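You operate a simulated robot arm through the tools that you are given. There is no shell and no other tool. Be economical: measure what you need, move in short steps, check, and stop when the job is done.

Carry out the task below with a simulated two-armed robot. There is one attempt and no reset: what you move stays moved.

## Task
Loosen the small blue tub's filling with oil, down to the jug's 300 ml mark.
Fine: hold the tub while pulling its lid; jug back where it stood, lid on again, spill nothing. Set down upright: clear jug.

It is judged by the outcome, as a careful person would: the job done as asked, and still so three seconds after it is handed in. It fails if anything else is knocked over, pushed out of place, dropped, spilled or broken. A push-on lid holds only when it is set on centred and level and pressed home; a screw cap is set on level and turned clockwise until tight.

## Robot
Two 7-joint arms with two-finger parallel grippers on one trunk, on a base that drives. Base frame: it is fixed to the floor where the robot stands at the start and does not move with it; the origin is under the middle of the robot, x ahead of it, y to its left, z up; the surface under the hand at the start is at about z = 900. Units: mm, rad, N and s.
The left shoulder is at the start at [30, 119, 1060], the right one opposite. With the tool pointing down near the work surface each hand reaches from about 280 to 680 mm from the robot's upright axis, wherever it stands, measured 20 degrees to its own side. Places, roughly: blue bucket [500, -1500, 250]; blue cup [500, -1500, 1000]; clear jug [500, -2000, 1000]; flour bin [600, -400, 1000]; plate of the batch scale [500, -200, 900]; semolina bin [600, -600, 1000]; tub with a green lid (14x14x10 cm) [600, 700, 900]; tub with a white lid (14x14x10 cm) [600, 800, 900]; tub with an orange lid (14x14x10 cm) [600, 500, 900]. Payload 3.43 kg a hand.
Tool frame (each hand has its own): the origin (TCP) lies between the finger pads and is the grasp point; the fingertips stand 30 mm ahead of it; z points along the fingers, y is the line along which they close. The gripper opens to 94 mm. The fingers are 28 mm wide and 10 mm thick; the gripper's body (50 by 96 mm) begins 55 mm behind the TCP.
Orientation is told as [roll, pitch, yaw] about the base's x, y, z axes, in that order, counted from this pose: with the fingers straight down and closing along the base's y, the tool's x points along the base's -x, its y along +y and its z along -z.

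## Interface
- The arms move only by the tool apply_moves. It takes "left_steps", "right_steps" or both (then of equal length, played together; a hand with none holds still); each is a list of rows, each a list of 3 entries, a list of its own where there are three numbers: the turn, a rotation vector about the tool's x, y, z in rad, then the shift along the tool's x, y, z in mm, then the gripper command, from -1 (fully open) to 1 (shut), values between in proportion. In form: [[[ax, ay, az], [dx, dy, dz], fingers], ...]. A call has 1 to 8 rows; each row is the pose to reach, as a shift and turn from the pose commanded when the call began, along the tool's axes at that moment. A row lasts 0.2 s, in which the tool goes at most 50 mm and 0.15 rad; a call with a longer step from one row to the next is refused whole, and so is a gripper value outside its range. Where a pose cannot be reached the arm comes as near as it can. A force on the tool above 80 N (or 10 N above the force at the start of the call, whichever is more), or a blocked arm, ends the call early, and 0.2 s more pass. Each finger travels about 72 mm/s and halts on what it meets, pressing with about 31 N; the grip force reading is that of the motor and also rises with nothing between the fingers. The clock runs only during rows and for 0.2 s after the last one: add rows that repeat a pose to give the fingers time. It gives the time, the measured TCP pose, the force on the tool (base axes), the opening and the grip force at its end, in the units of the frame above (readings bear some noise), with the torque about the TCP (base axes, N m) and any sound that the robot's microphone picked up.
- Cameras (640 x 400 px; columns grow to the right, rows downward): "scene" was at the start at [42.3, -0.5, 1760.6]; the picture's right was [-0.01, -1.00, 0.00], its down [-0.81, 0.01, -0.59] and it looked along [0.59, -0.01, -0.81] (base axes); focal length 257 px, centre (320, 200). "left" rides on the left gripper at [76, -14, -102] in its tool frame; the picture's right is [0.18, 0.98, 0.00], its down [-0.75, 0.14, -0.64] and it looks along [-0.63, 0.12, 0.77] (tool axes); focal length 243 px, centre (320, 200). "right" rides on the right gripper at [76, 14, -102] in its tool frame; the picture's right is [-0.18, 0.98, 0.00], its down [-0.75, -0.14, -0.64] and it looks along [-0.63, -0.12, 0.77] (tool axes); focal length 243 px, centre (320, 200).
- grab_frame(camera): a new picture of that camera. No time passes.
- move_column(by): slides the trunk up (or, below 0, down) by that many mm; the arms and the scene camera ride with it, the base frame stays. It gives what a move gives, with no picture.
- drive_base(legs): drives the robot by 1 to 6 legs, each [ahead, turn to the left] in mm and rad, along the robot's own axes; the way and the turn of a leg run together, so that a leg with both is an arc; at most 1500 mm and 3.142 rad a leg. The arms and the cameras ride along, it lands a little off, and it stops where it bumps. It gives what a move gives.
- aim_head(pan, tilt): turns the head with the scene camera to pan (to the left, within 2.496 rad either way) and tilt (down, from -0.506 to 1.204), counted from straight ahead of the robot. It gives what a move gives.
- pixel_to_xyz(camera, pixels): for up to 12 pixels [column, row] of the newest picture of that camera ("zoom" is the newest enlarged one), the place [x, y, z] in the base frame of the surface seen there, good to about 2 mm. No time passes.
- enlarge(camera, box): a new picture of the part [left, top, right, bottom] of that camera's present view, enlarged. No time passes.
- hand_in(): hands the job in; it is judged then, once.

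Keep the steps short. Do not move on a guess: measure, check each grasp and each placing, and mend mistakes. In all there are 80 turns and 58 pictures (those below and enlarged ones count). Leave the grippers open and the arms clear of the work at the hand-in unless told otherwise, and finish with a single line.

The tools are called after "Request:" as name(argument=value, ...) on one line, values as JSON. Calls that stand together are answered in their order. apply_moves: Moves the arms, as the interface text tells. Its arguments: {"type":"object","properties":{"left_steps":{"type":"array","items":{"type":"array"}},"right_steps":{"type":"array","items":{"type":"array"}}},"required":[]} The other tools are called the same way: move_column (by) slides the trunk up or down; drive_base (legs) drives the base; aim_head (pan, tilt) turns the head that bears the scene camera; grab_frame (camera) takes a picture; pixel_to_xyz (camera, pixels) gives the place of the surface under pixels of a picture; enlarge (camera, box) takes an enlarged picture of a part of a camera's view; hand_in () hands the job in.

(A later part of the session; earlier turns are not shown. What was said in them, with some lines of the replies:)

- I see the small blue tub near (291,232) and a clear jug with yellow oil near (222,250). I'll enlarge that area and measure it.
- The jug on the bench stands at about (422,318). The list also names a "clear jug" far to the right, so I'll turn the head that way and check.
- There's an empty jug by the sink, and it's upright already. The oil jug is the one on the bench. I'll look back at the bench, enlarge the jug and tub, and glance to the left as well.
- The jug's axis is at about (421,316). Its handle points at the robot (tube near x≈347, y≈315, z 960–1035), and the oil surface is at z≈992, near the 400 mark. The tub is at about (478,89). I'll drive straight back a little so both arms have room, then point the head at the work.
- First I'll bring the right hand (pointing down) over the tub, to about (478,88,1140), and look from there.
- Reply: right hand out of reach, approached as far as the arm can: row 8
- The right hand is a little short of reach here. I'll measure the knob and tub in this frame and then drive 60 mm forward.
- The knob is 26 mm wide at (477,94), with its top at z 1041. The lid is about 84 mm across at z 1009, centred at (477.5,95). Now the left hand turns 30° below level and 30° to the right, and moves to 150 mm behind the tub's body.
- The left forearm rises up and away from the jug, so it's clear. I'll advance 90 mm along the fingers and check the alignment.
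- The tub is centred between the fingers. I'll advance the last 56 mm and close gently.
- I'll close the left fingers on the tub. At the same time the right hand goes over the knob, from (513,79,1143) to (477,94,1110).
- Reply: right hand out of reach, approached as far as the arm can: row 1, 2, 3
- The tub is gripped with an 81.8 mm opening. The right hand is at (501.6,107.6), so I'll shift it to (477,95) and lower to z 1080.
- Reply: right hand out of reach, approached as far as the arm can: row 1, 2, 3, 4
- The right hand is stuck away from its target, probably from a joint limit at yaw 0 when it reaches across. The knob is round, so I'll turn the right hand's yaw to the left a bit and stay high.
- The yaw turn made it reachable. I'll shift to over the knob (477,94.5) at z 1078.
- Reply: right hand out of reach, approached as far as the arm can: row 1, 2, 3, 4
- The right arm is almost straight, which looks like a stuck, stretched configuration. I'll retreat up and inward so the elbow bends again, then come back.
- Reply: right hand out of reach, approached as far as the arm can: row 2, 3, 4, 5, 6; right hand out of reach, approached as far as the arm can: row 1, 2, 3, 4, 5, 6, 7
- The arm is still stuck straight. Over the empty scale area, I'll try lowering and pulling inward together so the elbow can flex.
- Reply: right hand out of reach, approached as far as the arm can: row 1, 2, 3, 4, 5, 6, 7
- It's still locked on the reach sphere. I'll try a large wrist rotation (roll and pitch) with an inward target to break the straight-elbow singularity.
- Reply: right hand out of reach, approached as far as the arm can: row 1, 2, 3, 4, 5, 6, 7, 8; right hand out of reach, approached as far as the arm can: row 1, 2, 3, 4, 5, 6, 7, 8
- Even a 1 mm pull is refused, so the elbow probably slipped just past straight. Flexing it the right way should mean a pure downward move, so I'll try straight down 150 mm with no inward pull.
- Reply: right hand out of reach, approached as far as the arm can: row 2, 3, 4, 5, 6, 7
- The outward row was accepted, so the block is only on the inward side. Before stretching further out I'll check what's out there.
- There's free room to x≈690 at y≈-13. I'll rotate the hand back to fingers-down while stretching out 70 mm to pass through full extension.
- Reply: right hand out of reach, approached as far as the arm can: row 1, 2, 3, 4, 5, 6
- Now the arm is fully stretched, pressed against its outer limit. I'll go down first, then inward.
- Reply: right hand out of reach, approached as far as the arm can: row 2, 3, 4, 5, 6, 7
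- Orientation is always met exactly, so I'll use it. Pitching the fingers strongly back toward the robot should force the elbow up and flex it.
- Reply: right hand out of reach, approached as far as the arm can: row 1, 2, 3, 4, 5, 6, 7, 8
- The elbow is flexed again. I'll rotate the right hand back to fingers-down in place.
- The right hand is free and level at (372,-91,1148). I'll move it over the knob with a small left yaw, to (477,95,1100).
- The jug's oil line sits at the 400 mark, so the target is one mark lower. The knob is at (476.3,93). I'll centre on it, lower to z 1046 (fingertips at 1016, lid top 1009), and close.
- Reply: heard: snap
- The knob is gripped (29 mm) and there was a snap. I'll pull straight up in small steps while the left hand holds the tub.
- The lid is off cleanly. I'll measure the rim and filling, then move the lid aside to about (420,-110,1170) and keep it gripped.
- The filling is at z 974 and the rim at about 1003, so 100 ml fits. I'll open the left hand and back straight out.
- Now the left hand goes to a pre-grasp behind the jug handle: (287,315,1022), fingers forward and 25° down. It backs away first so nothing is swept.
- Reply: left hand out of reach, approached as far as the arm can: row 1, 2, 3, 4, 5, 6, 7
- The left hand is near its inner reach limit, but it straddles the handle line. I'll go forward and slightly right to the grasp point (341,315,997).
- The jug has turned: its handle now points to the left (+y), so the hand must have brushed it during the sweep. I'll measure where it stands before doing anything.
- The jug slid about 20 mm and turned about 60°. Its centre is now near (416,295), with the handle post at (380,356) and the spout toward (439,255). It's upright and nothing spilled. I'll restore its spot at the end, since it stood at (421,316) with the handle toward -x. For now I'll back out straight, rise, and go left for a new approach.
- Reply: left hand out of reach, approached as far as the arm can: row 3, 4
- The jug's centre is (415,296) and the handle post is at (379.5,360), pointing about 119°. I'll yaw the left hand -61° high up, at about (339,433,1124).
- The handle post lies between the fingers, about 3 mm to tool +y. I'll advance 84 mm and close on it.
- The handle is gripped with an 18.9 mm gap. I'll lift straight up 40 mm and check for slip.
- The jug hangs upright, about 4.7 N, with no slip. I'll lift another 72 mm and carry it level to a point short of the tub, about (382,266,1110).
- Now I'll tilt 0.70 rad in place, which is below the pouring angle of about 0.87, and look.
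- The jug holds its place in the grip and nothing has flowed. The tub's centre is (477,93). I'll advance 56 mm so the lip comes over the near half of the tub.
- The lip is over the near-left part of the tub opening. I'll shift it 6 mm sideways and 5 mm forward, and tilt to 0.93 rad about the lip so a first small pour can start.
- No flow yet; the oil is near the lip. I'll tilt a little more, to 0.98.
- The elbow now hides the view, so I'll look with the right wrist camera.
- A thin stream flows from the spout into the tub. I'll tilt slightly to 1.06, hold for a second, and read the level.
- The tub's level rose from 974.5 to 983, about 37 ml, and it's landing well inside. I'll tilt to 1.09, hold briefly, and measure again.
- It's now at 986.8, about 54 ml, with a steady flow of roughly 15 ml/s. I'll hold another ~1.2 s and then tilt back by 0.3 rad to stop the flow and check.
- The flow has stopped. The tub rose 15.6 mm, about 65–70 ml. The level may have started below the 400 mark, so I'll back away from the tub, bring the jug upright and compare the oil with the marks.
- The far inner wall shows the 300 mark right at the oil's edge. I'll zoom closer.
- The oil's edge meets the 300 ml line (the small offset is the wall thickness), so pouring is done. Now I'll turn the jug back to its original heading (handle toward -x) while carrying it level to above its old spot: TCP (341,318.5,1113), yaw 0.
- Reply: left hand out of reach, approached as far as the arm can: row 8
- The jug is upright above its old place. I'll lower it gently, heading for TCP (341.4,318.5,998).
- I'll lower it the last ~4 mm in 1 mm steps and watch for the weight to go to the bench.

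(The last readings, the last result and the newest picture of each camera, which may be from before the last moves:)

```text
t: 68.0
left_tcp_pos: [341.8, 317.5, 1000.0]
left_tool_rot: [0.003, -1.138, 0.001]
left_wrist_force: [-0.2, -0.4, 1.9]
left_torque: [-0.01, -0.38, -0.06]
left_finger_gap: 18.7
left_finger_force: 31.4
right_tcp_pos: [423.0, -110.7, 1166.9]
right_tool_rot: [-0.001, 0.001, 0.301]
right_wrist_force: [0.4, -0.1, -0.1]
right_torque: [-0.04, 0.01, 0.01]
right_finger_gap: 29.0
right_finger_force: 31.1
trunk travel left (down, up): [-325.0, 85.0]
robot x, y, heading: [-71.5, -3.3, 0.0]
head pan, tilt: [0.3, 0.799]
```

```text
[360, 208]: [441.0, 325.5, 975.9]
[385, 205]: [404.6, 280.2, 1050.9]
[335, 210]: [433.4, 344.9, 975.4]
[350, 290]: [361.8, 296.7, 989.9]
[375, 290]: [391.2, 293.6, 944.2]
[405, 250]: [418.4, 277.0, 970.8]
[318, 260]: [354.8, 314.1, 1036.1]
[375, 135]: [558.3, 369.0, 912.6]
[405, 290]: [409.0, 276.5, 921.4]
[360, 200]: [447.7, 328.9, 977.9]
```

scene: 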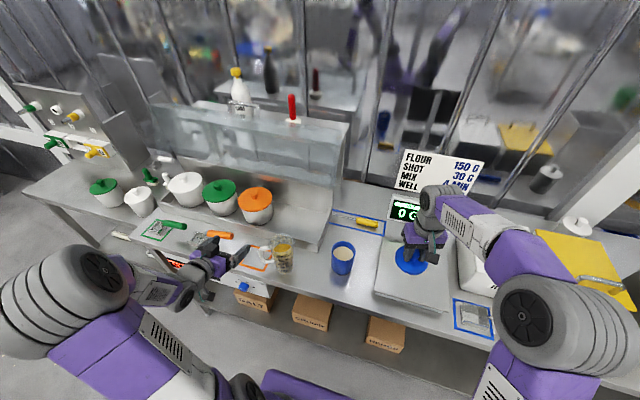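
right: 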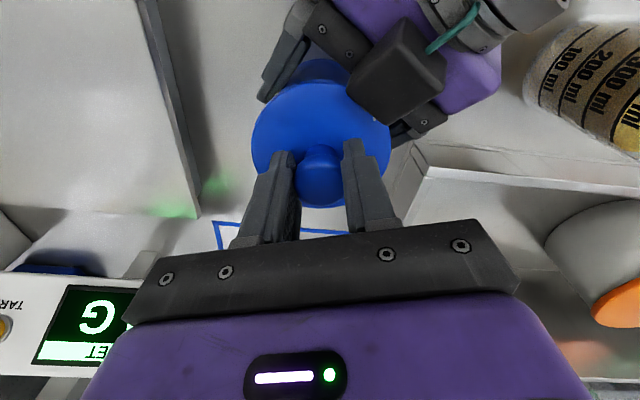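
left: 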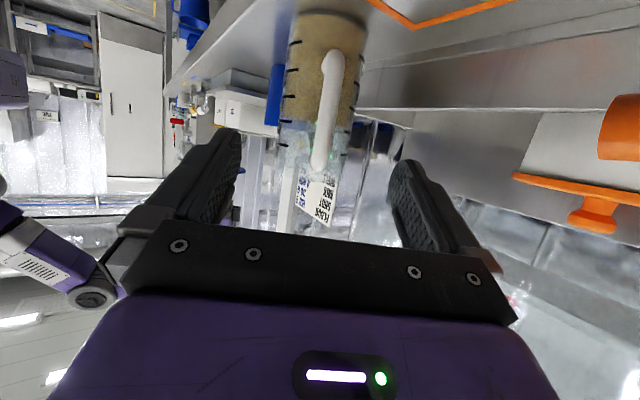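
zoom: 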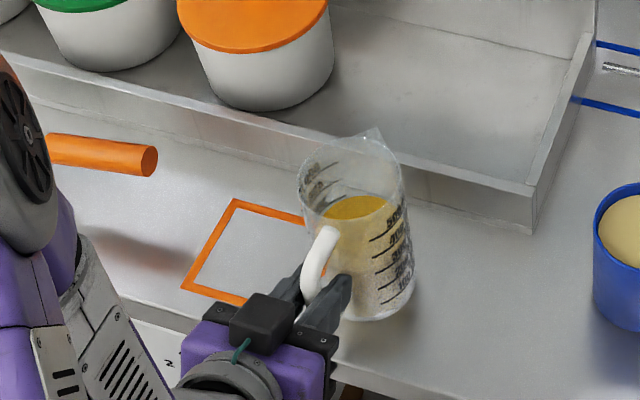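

The jug stands where it stood: right wall y≈277, handle (355,314), oil at z 976 on the 300 line. I'll open the fingers and rise straight up.

Request:
apply_moves(left_steps=[[[0, 0, 0], [0, 0, 0], -1], [[0, 0, 0], [0, 0, 0], -1], [[0, 0, 0], [0, 0, 0], -1], [[0, 0, 0], [0, 0, 0], -1], [[0, 0, 0], [-36, 0, -16.9], -1], [[0, 0, 0], [-72, 0, -33.8], -1], [[0, 0, 0], [-108, 0, -50], -1], [[0, 0, 0], [-140, 0, -65], -1]])

Request:
enlarge(camera="scene", box=[200, 180, 380, 300])

```text
t: 69.8
left_tcp_pos: [342.5, 318.7, 1155.9]
left_tool_rot: [0.002, -1.134, 0.003]
left_wrist_force: [0.1, -0.9, -0.6]
left_torque: [-0.01, -0.02, 0.0]
left_finger_gap: 94.0
left_finger_force: 0.1
left hand out of reach, approached as far as the arm can: row 7
right_tcp_pos: [422.6, -111.6, 1166.5]
right_tool_rot: [0.0, -0.002, 0.302]
right_wrist_force: [-1.2, -0.2, -0.4]
right_torque: [0.04, -0.04, 0.02]
right_finger_gap: 28.9
right_finger_force: 31.1
trunk travel left (down, up): [-325.0, 85.0]
robot x, y, heading: [-70.7, -4.0, 0.003]
head pan, tilt: [0.3, 0.799]
```

```text
3.33 times, centred on (290, 240) of scene
```

zoom: 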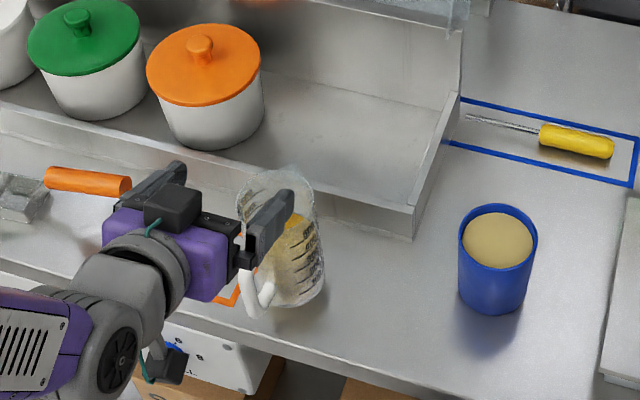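

The jug is free-standing. I'll measure the tub's rim for the lid.

Request:
pixel_to_xyz(camera="zoom", pixels=[[460, 238], [538, 234], [497, 205], [500, 268], [470, 217], [528, 215], [500, 240], [460, 245], [537, 245]])

Request:
apply_moves(left_steps=[[[0, 0, 0], [-36, 0, -16.9], -1], [[0, 0, 0], [-72, 0, -33.8], -1], [[0, 0, 0], [-72, 30, -33.8], -1], [[0, 0, 0], [-72, 60, -33.8], -1]], right_steps=[[[0, 0, 0], [-28, 44, 0], 1], [[0, 0, 0], [-56, 88, 0], 1], [[0, 0, 0], [-84, 132, 0], 1], [[0, 0, 0], [-112.8, 177.5, 0], 1]])

```text
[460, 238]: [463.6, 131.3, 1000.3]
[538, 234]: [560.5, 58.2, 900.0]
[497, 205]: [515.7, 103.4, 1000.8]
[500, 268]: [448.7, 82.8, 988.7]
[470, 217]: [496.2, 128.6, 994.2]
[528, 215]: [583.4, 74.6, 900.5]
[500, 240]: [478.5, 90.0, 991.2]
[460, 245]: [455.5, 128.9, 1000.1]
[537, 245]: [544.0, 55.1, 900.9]
```

```text
refused: row 1 steps farther than a row can; nothing moved
```

A row was too long. I'll replay it with smaller steps.

Request:
apply_moves(left_steps=[[[0, 0, 0], [-36, 0, -16.9], -1], [[0, 0, 0], [-72, 0, -33.8], -1], [[0, 0, 0], [-72, 30, -33.8], -1], [[0, 0, 0], [-72, 60, -33.8], -1], [[0, 0, 0], [-72, 60, -33.8], -1], [[0, 0, 0], [-72, 60, -33.8], -1]], right_steps=[[[0, 0, 0], [-22.5, 35.5, 0], 1], [[0, 0, 0], [-45, 71, 0], 1], [[0, 0, 0], [-67.5, 106.5, 0], 1], [[0, 0, 0], [-90, 142, 0], 1], [[0, 0, 0], [-112.8, 177.5, 0], 1], [[0, 0, 0], [-112.8, 177.5, 0], 1]])

Request:
grab_frame(camera="scene")

```text
t: 71.2
left_tcp_pos: [341.6, 378.1, 1231.9]
left_tool_rot: [0.003, -1.137, 0.001]
left_wrist_force: [-0.8, 0.0, -0.1]
left_torque: [-0.03, -0.01, 0.0]
left_finger_gap: 94.2
left_finger_force: 0.0
right_tcp_pos: [475.5, 88.3, 1169.0]
right_tool_rot: [0.001, 0.0, 0.302]
right_wrist_force: [0.1, -0.9, 0.4]
right_torque: [-0.01, 0.03, -0.01]
right_finger_gap: 29.2
right_finger_force: 31.3
trunk travel left (down, up): [-325.0, 85.0]
robot x, y, heading: [-68.7, -0.5, -0.002]
head pan, tilt: [0.3, 0.799]
```

```text
4 pictures are left
```

scene: 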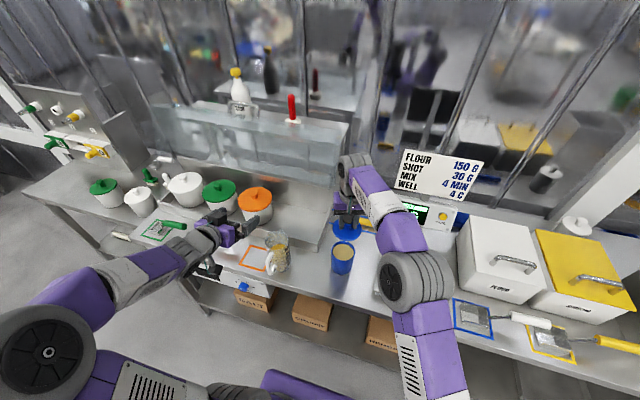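

Request:
apply_moves(right_steps=[[[0, 0, 0], [0, 0, 40], 1], [[0, 0, 0], [0, 0, 80], 1], [[0, 0, 0], [0, 0, 100], 1], [[0, 0, 0], [0, 0, 100], 1]])

Request:
enlarge(camera="right", box=[220, 60, 420, 220])

Request:
pixel_to_xyz(camera="zoom", pixels=[[120, 150], [200, 100], [280, 90], [360, 110], [430, 180], [290, 60], [290, 300]])

```text
t: 72.2
left_tcp_pos: [341.7, 379.6, 1230.6]
left_tool_rot: [0.001, -1.134, 0.002]
left_wrist_force: [0.4, 0.5, -0.4]
left_torque: [0.0, -0.04, 0.01]
left_finger_gap: 94.1
left_finger_force: 0.0
right_tcp_pos: [476.0, 90.2, 1067.5]
right_tool_rot: [0.0, 0.003, 0.3]
right_wrist_force: [0.0, 0.0, -0.2]
right_torque: [-0.02, 0.01, -0.03]
right_finger_gap: 29.3
right_finger_force: 31.3
trunk travel left (down, up): [-325.0, 85.0]
robot x, y, heading: [-70.7, 2.1, -0.001]
head pan, tilt: [0.3, 0.799]
```

```text
2.50 times, centred on (320, 140) of right
```

zoom: 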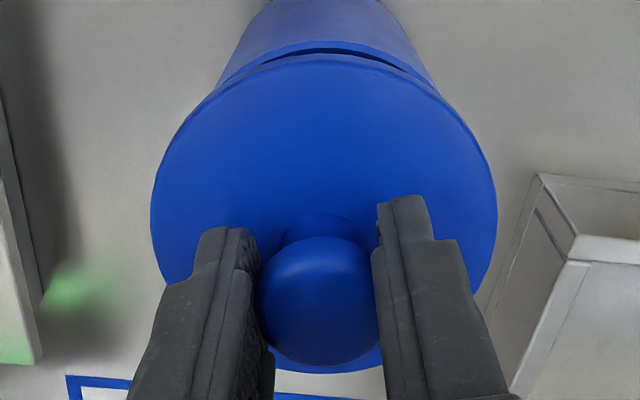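

```text
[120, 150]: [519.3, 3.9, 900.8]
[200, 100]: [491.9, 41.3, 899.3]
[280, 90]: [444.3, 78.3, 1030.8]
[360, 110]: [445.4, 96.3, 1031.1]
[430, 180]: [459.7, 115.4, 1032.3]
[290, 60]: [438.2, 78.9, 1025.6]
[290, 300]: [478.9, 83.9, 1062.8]
```

Request:
pixel_to_xyz(camera="zoom", pixels=[[155, 210], [160, 170], [492, 210], [488, 170], [323, 60], [250, 72], [400, 78], [325, 42], [260, 52], [390, 55], [225, 75], [430, 80]])

```text
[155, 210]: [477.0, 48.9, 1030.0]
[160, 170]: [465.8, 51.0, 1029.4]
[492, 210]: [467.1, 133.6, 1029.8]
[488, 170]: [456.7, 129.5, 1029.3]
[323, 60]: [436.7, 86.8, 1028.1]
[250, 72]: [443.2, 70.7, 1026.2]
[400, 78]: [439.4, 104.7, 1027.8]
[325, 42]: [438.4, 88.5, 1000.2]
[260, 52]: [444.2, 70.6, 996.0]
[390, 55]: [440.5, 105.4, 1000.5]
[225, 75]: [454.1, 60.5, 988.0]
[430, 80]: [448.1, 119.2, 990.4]
```

The lid's circle is at (478.5,92) and the tub's rim at (477.5,92), so they're centred within the measuring error. I'll lower the lid and press down in small steps, listening for the snap.

Request:
apply_moves(right_steps=[[[0, 0, 0], [0.4, 0, 10], 1], [[0, 0, 0], [0.4, 0, 17], 1], [[0, 0, 0], [0.4, 0, 19.5], 1], [[0, 0, 0], [0.4, 0, 21], 1], [[0, 0, 0], [0.4, 0, 22.5], 1], [[0, 0, 0], [0.4, 0, 24], 1]])

```text
t: 73.6
left_tcp_pos: [340.8, 378.4, 1232.7]
left_tool_rot: [0.001, -1.137, 0.005]
left_wrist_force: [1.0, -0.6, 0.1]
left_torque: [-0.02, 0.02, 0.01]
left_finger_gap: 93.8
left_finger_force: 0.0
right_tcp_pos: [474.7, 91.4, 1044.8]
right_tool_rot: [0.001, -0.006, 0.301]
right_wrist_force: [-1.0, -0.1, 19.2]
right_torque: [-0.25, 0.72, 0.01]
right_finger_gap: 28.9
right_finger_force: 31.0
trunk travel left (down, up): [-325.0, 85.0]
robot x, y, heading: [-71.3, 1.0, -0.001]
head pan, tilt: [0.3, 0.799]
heard: snap
```

It snapped, with 19 N of contact at z 1044.8, the same height as before. I'll press a little more to make sure it's home, then ease off.

Request:
apply_moves(right_steps=[[[0, 0, 0], [0, 0, 1.5], 1], [[0, 0, 0], [0, 0, 3], 1], [[0, 0, 0], [0, 0, 3], 1]])

```text
t: 74.4
left_tcp_pos: [340.2, 378.1, 1231.7]
left_tool_rot: [0.002, -1.138, 0.004]
left_wrist_force: [-0.7, 0.6, 0.6]
left_torque: [-0.01, 0.01, 0.0]
left_finger_gap: 94.0
left_finger_force: 0.0
right_tcp_pos: [474.7, 92.4, 1047.2]
right_tool_rot: [0.001, -0.011, 0.299]
right_wrist_force: [2.0, 1.6, 36.4]
right_torque: [0.01, -0.13, 0.06]
right_finger_gap: 28.9
right_finger_force: 31.1
trunk travel left (down, up): [-325.0, 85.0]
robot x, y, heading: [-68.8, 1.7, 0.005]
head pan, tilt: [0.3, 0.799]
```

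I'll ease off the pressure, open the fingers, and rise straight up.

Request:
apply_moves(right_steps=[[[0, 0, 0], [0, 0, -3], 1], [[0, 0, 0], [0, 0, -4.5], 1], [[0, 0, 0], [0, 0, -4.5], -0.3], [[0, 0, 0], [0, 0, -4.5], -0.3], [[0, 0, 0], [0, 0, -4.5], -0.3], [[0, 0, 0], [0, 0, -40], -0.3], [[0, 0, 0], [0, 0, -80], -0.3], [[0, 0, 0], [0, 0, -120], -1]])

Request:
enlarge(camera="right", box=[220, 20, 640, 240])

Request:
pixel_to_xyz(camera="zoom", pixels=[[90, 130], [210, 130], [150, 90], [150, 200], [140, 180], [160, 110]])

```text
t: 76.2
left_tcp_pos: [341.6, 377.8, 1230.6]
left_tool_rot: [0.002, -1.137, 0.003]
left_wrist_force: [-0.1, 0.0, -0.6]
left_torque: [0.02, -0.01, 0.02]
left_finger_gap: 94.0
left_finger_force: 0.0
right_tcp_pos: [477.5, 90.4, 1160.8]
right_tool_rot: [0.0, 0.002, 0.304]
right_wrist_force: [0.8, -0.3, -0.9]
right_torque: [0.01, 0.01, 0.01]
right_finger_gap: 93.9
right_finger_force: 0.0
trunk travel left (down, up): [-325.0, 85.0]
robot x, y, heading: [-66.0, -1.2, -0.001]
head pan, tilt: [0.3, 0.799]
```

```text
1.52 times, centred on (430, 130) of right
```

zoom: 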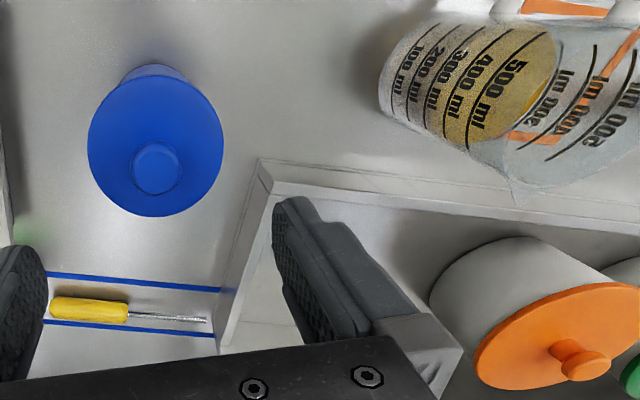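

```text
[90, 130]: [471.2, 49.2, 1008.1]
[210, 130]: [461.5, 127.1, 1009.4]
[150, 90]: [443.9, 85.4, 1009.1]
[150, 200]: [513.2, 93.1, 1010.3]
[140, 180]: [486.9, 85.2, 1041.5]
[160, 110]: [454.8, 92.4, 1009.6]
```

The lid sits level at z 1008–1010, the same as at the start, and the jug stands with its oil at the 300 line. I'll move the right hand clear to the side.

Request:
apply_moves(right_steps=[[[0, 0, 0], [22.5, -35.5, -10], -1], [[0, 0, 0], [45, -71, -20], -1], [[0, 0, 0], [67.5, -106.5, -30], -1], [[0, 0, 0], [90, -142, -40], -1], [[0, 0, 0], [112.8, -177.5, -50], -1]])

Request:
enlarge(camera="scene", box=[180, 170, 420, 320])

```text
t: 77.4
left_tcp_pos: [341.3, 378.0, 1231.4]
left_tool_rot: [0.004, -1.136, 0.001]
left_wrist_force: [-0.9, -0.3, -0.6]
left_torque: [0.01, -0.01, 0.04]
left_finger_gap: 94.0
left_finger_force: 0.1
right_tcp_pos: [422.1, -112.4, 1210.4]
right_tool_rot: [0.0, 0.0, 0.303]
right_wrist_force: [0.3, 0.0, -0.4]
right_torque: [0.01, -0.01, 0.0]
right_finger_gap: 94.1
right_finger_force: 0.0
trunk travel left (down, up): [-325.0, 85.0]
robot x, y, heading: [-73.2, 4.0, 0.003]
head pan, tilt: [0.3, 0.799]
```

```text
2.67 times, centred on (300, 245) of scene
```

zoom: 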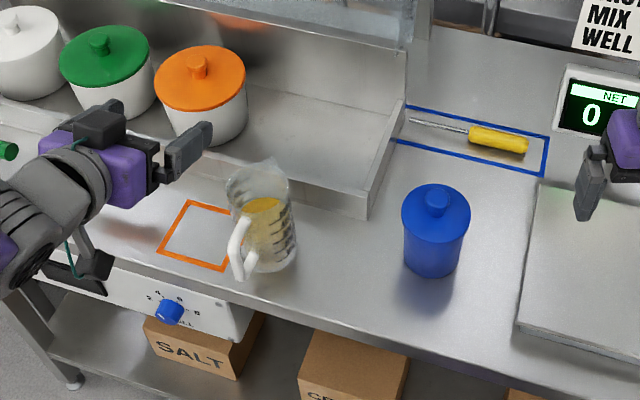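

The tub is closed, the jug is upright in its place, nothing was spilled, and both hands are open and clear. I'll hand in.

Request:
hand_in()

```text
The job is handed in.
```

The blue tub now has oil from the clear jug, poured down to the 300 ml mark; its lid is snapped back on and nothing spilled, and the jug, which my hand nudged about 20 mm and turned before the pour, is upright again within a few millimetres of where it stood.
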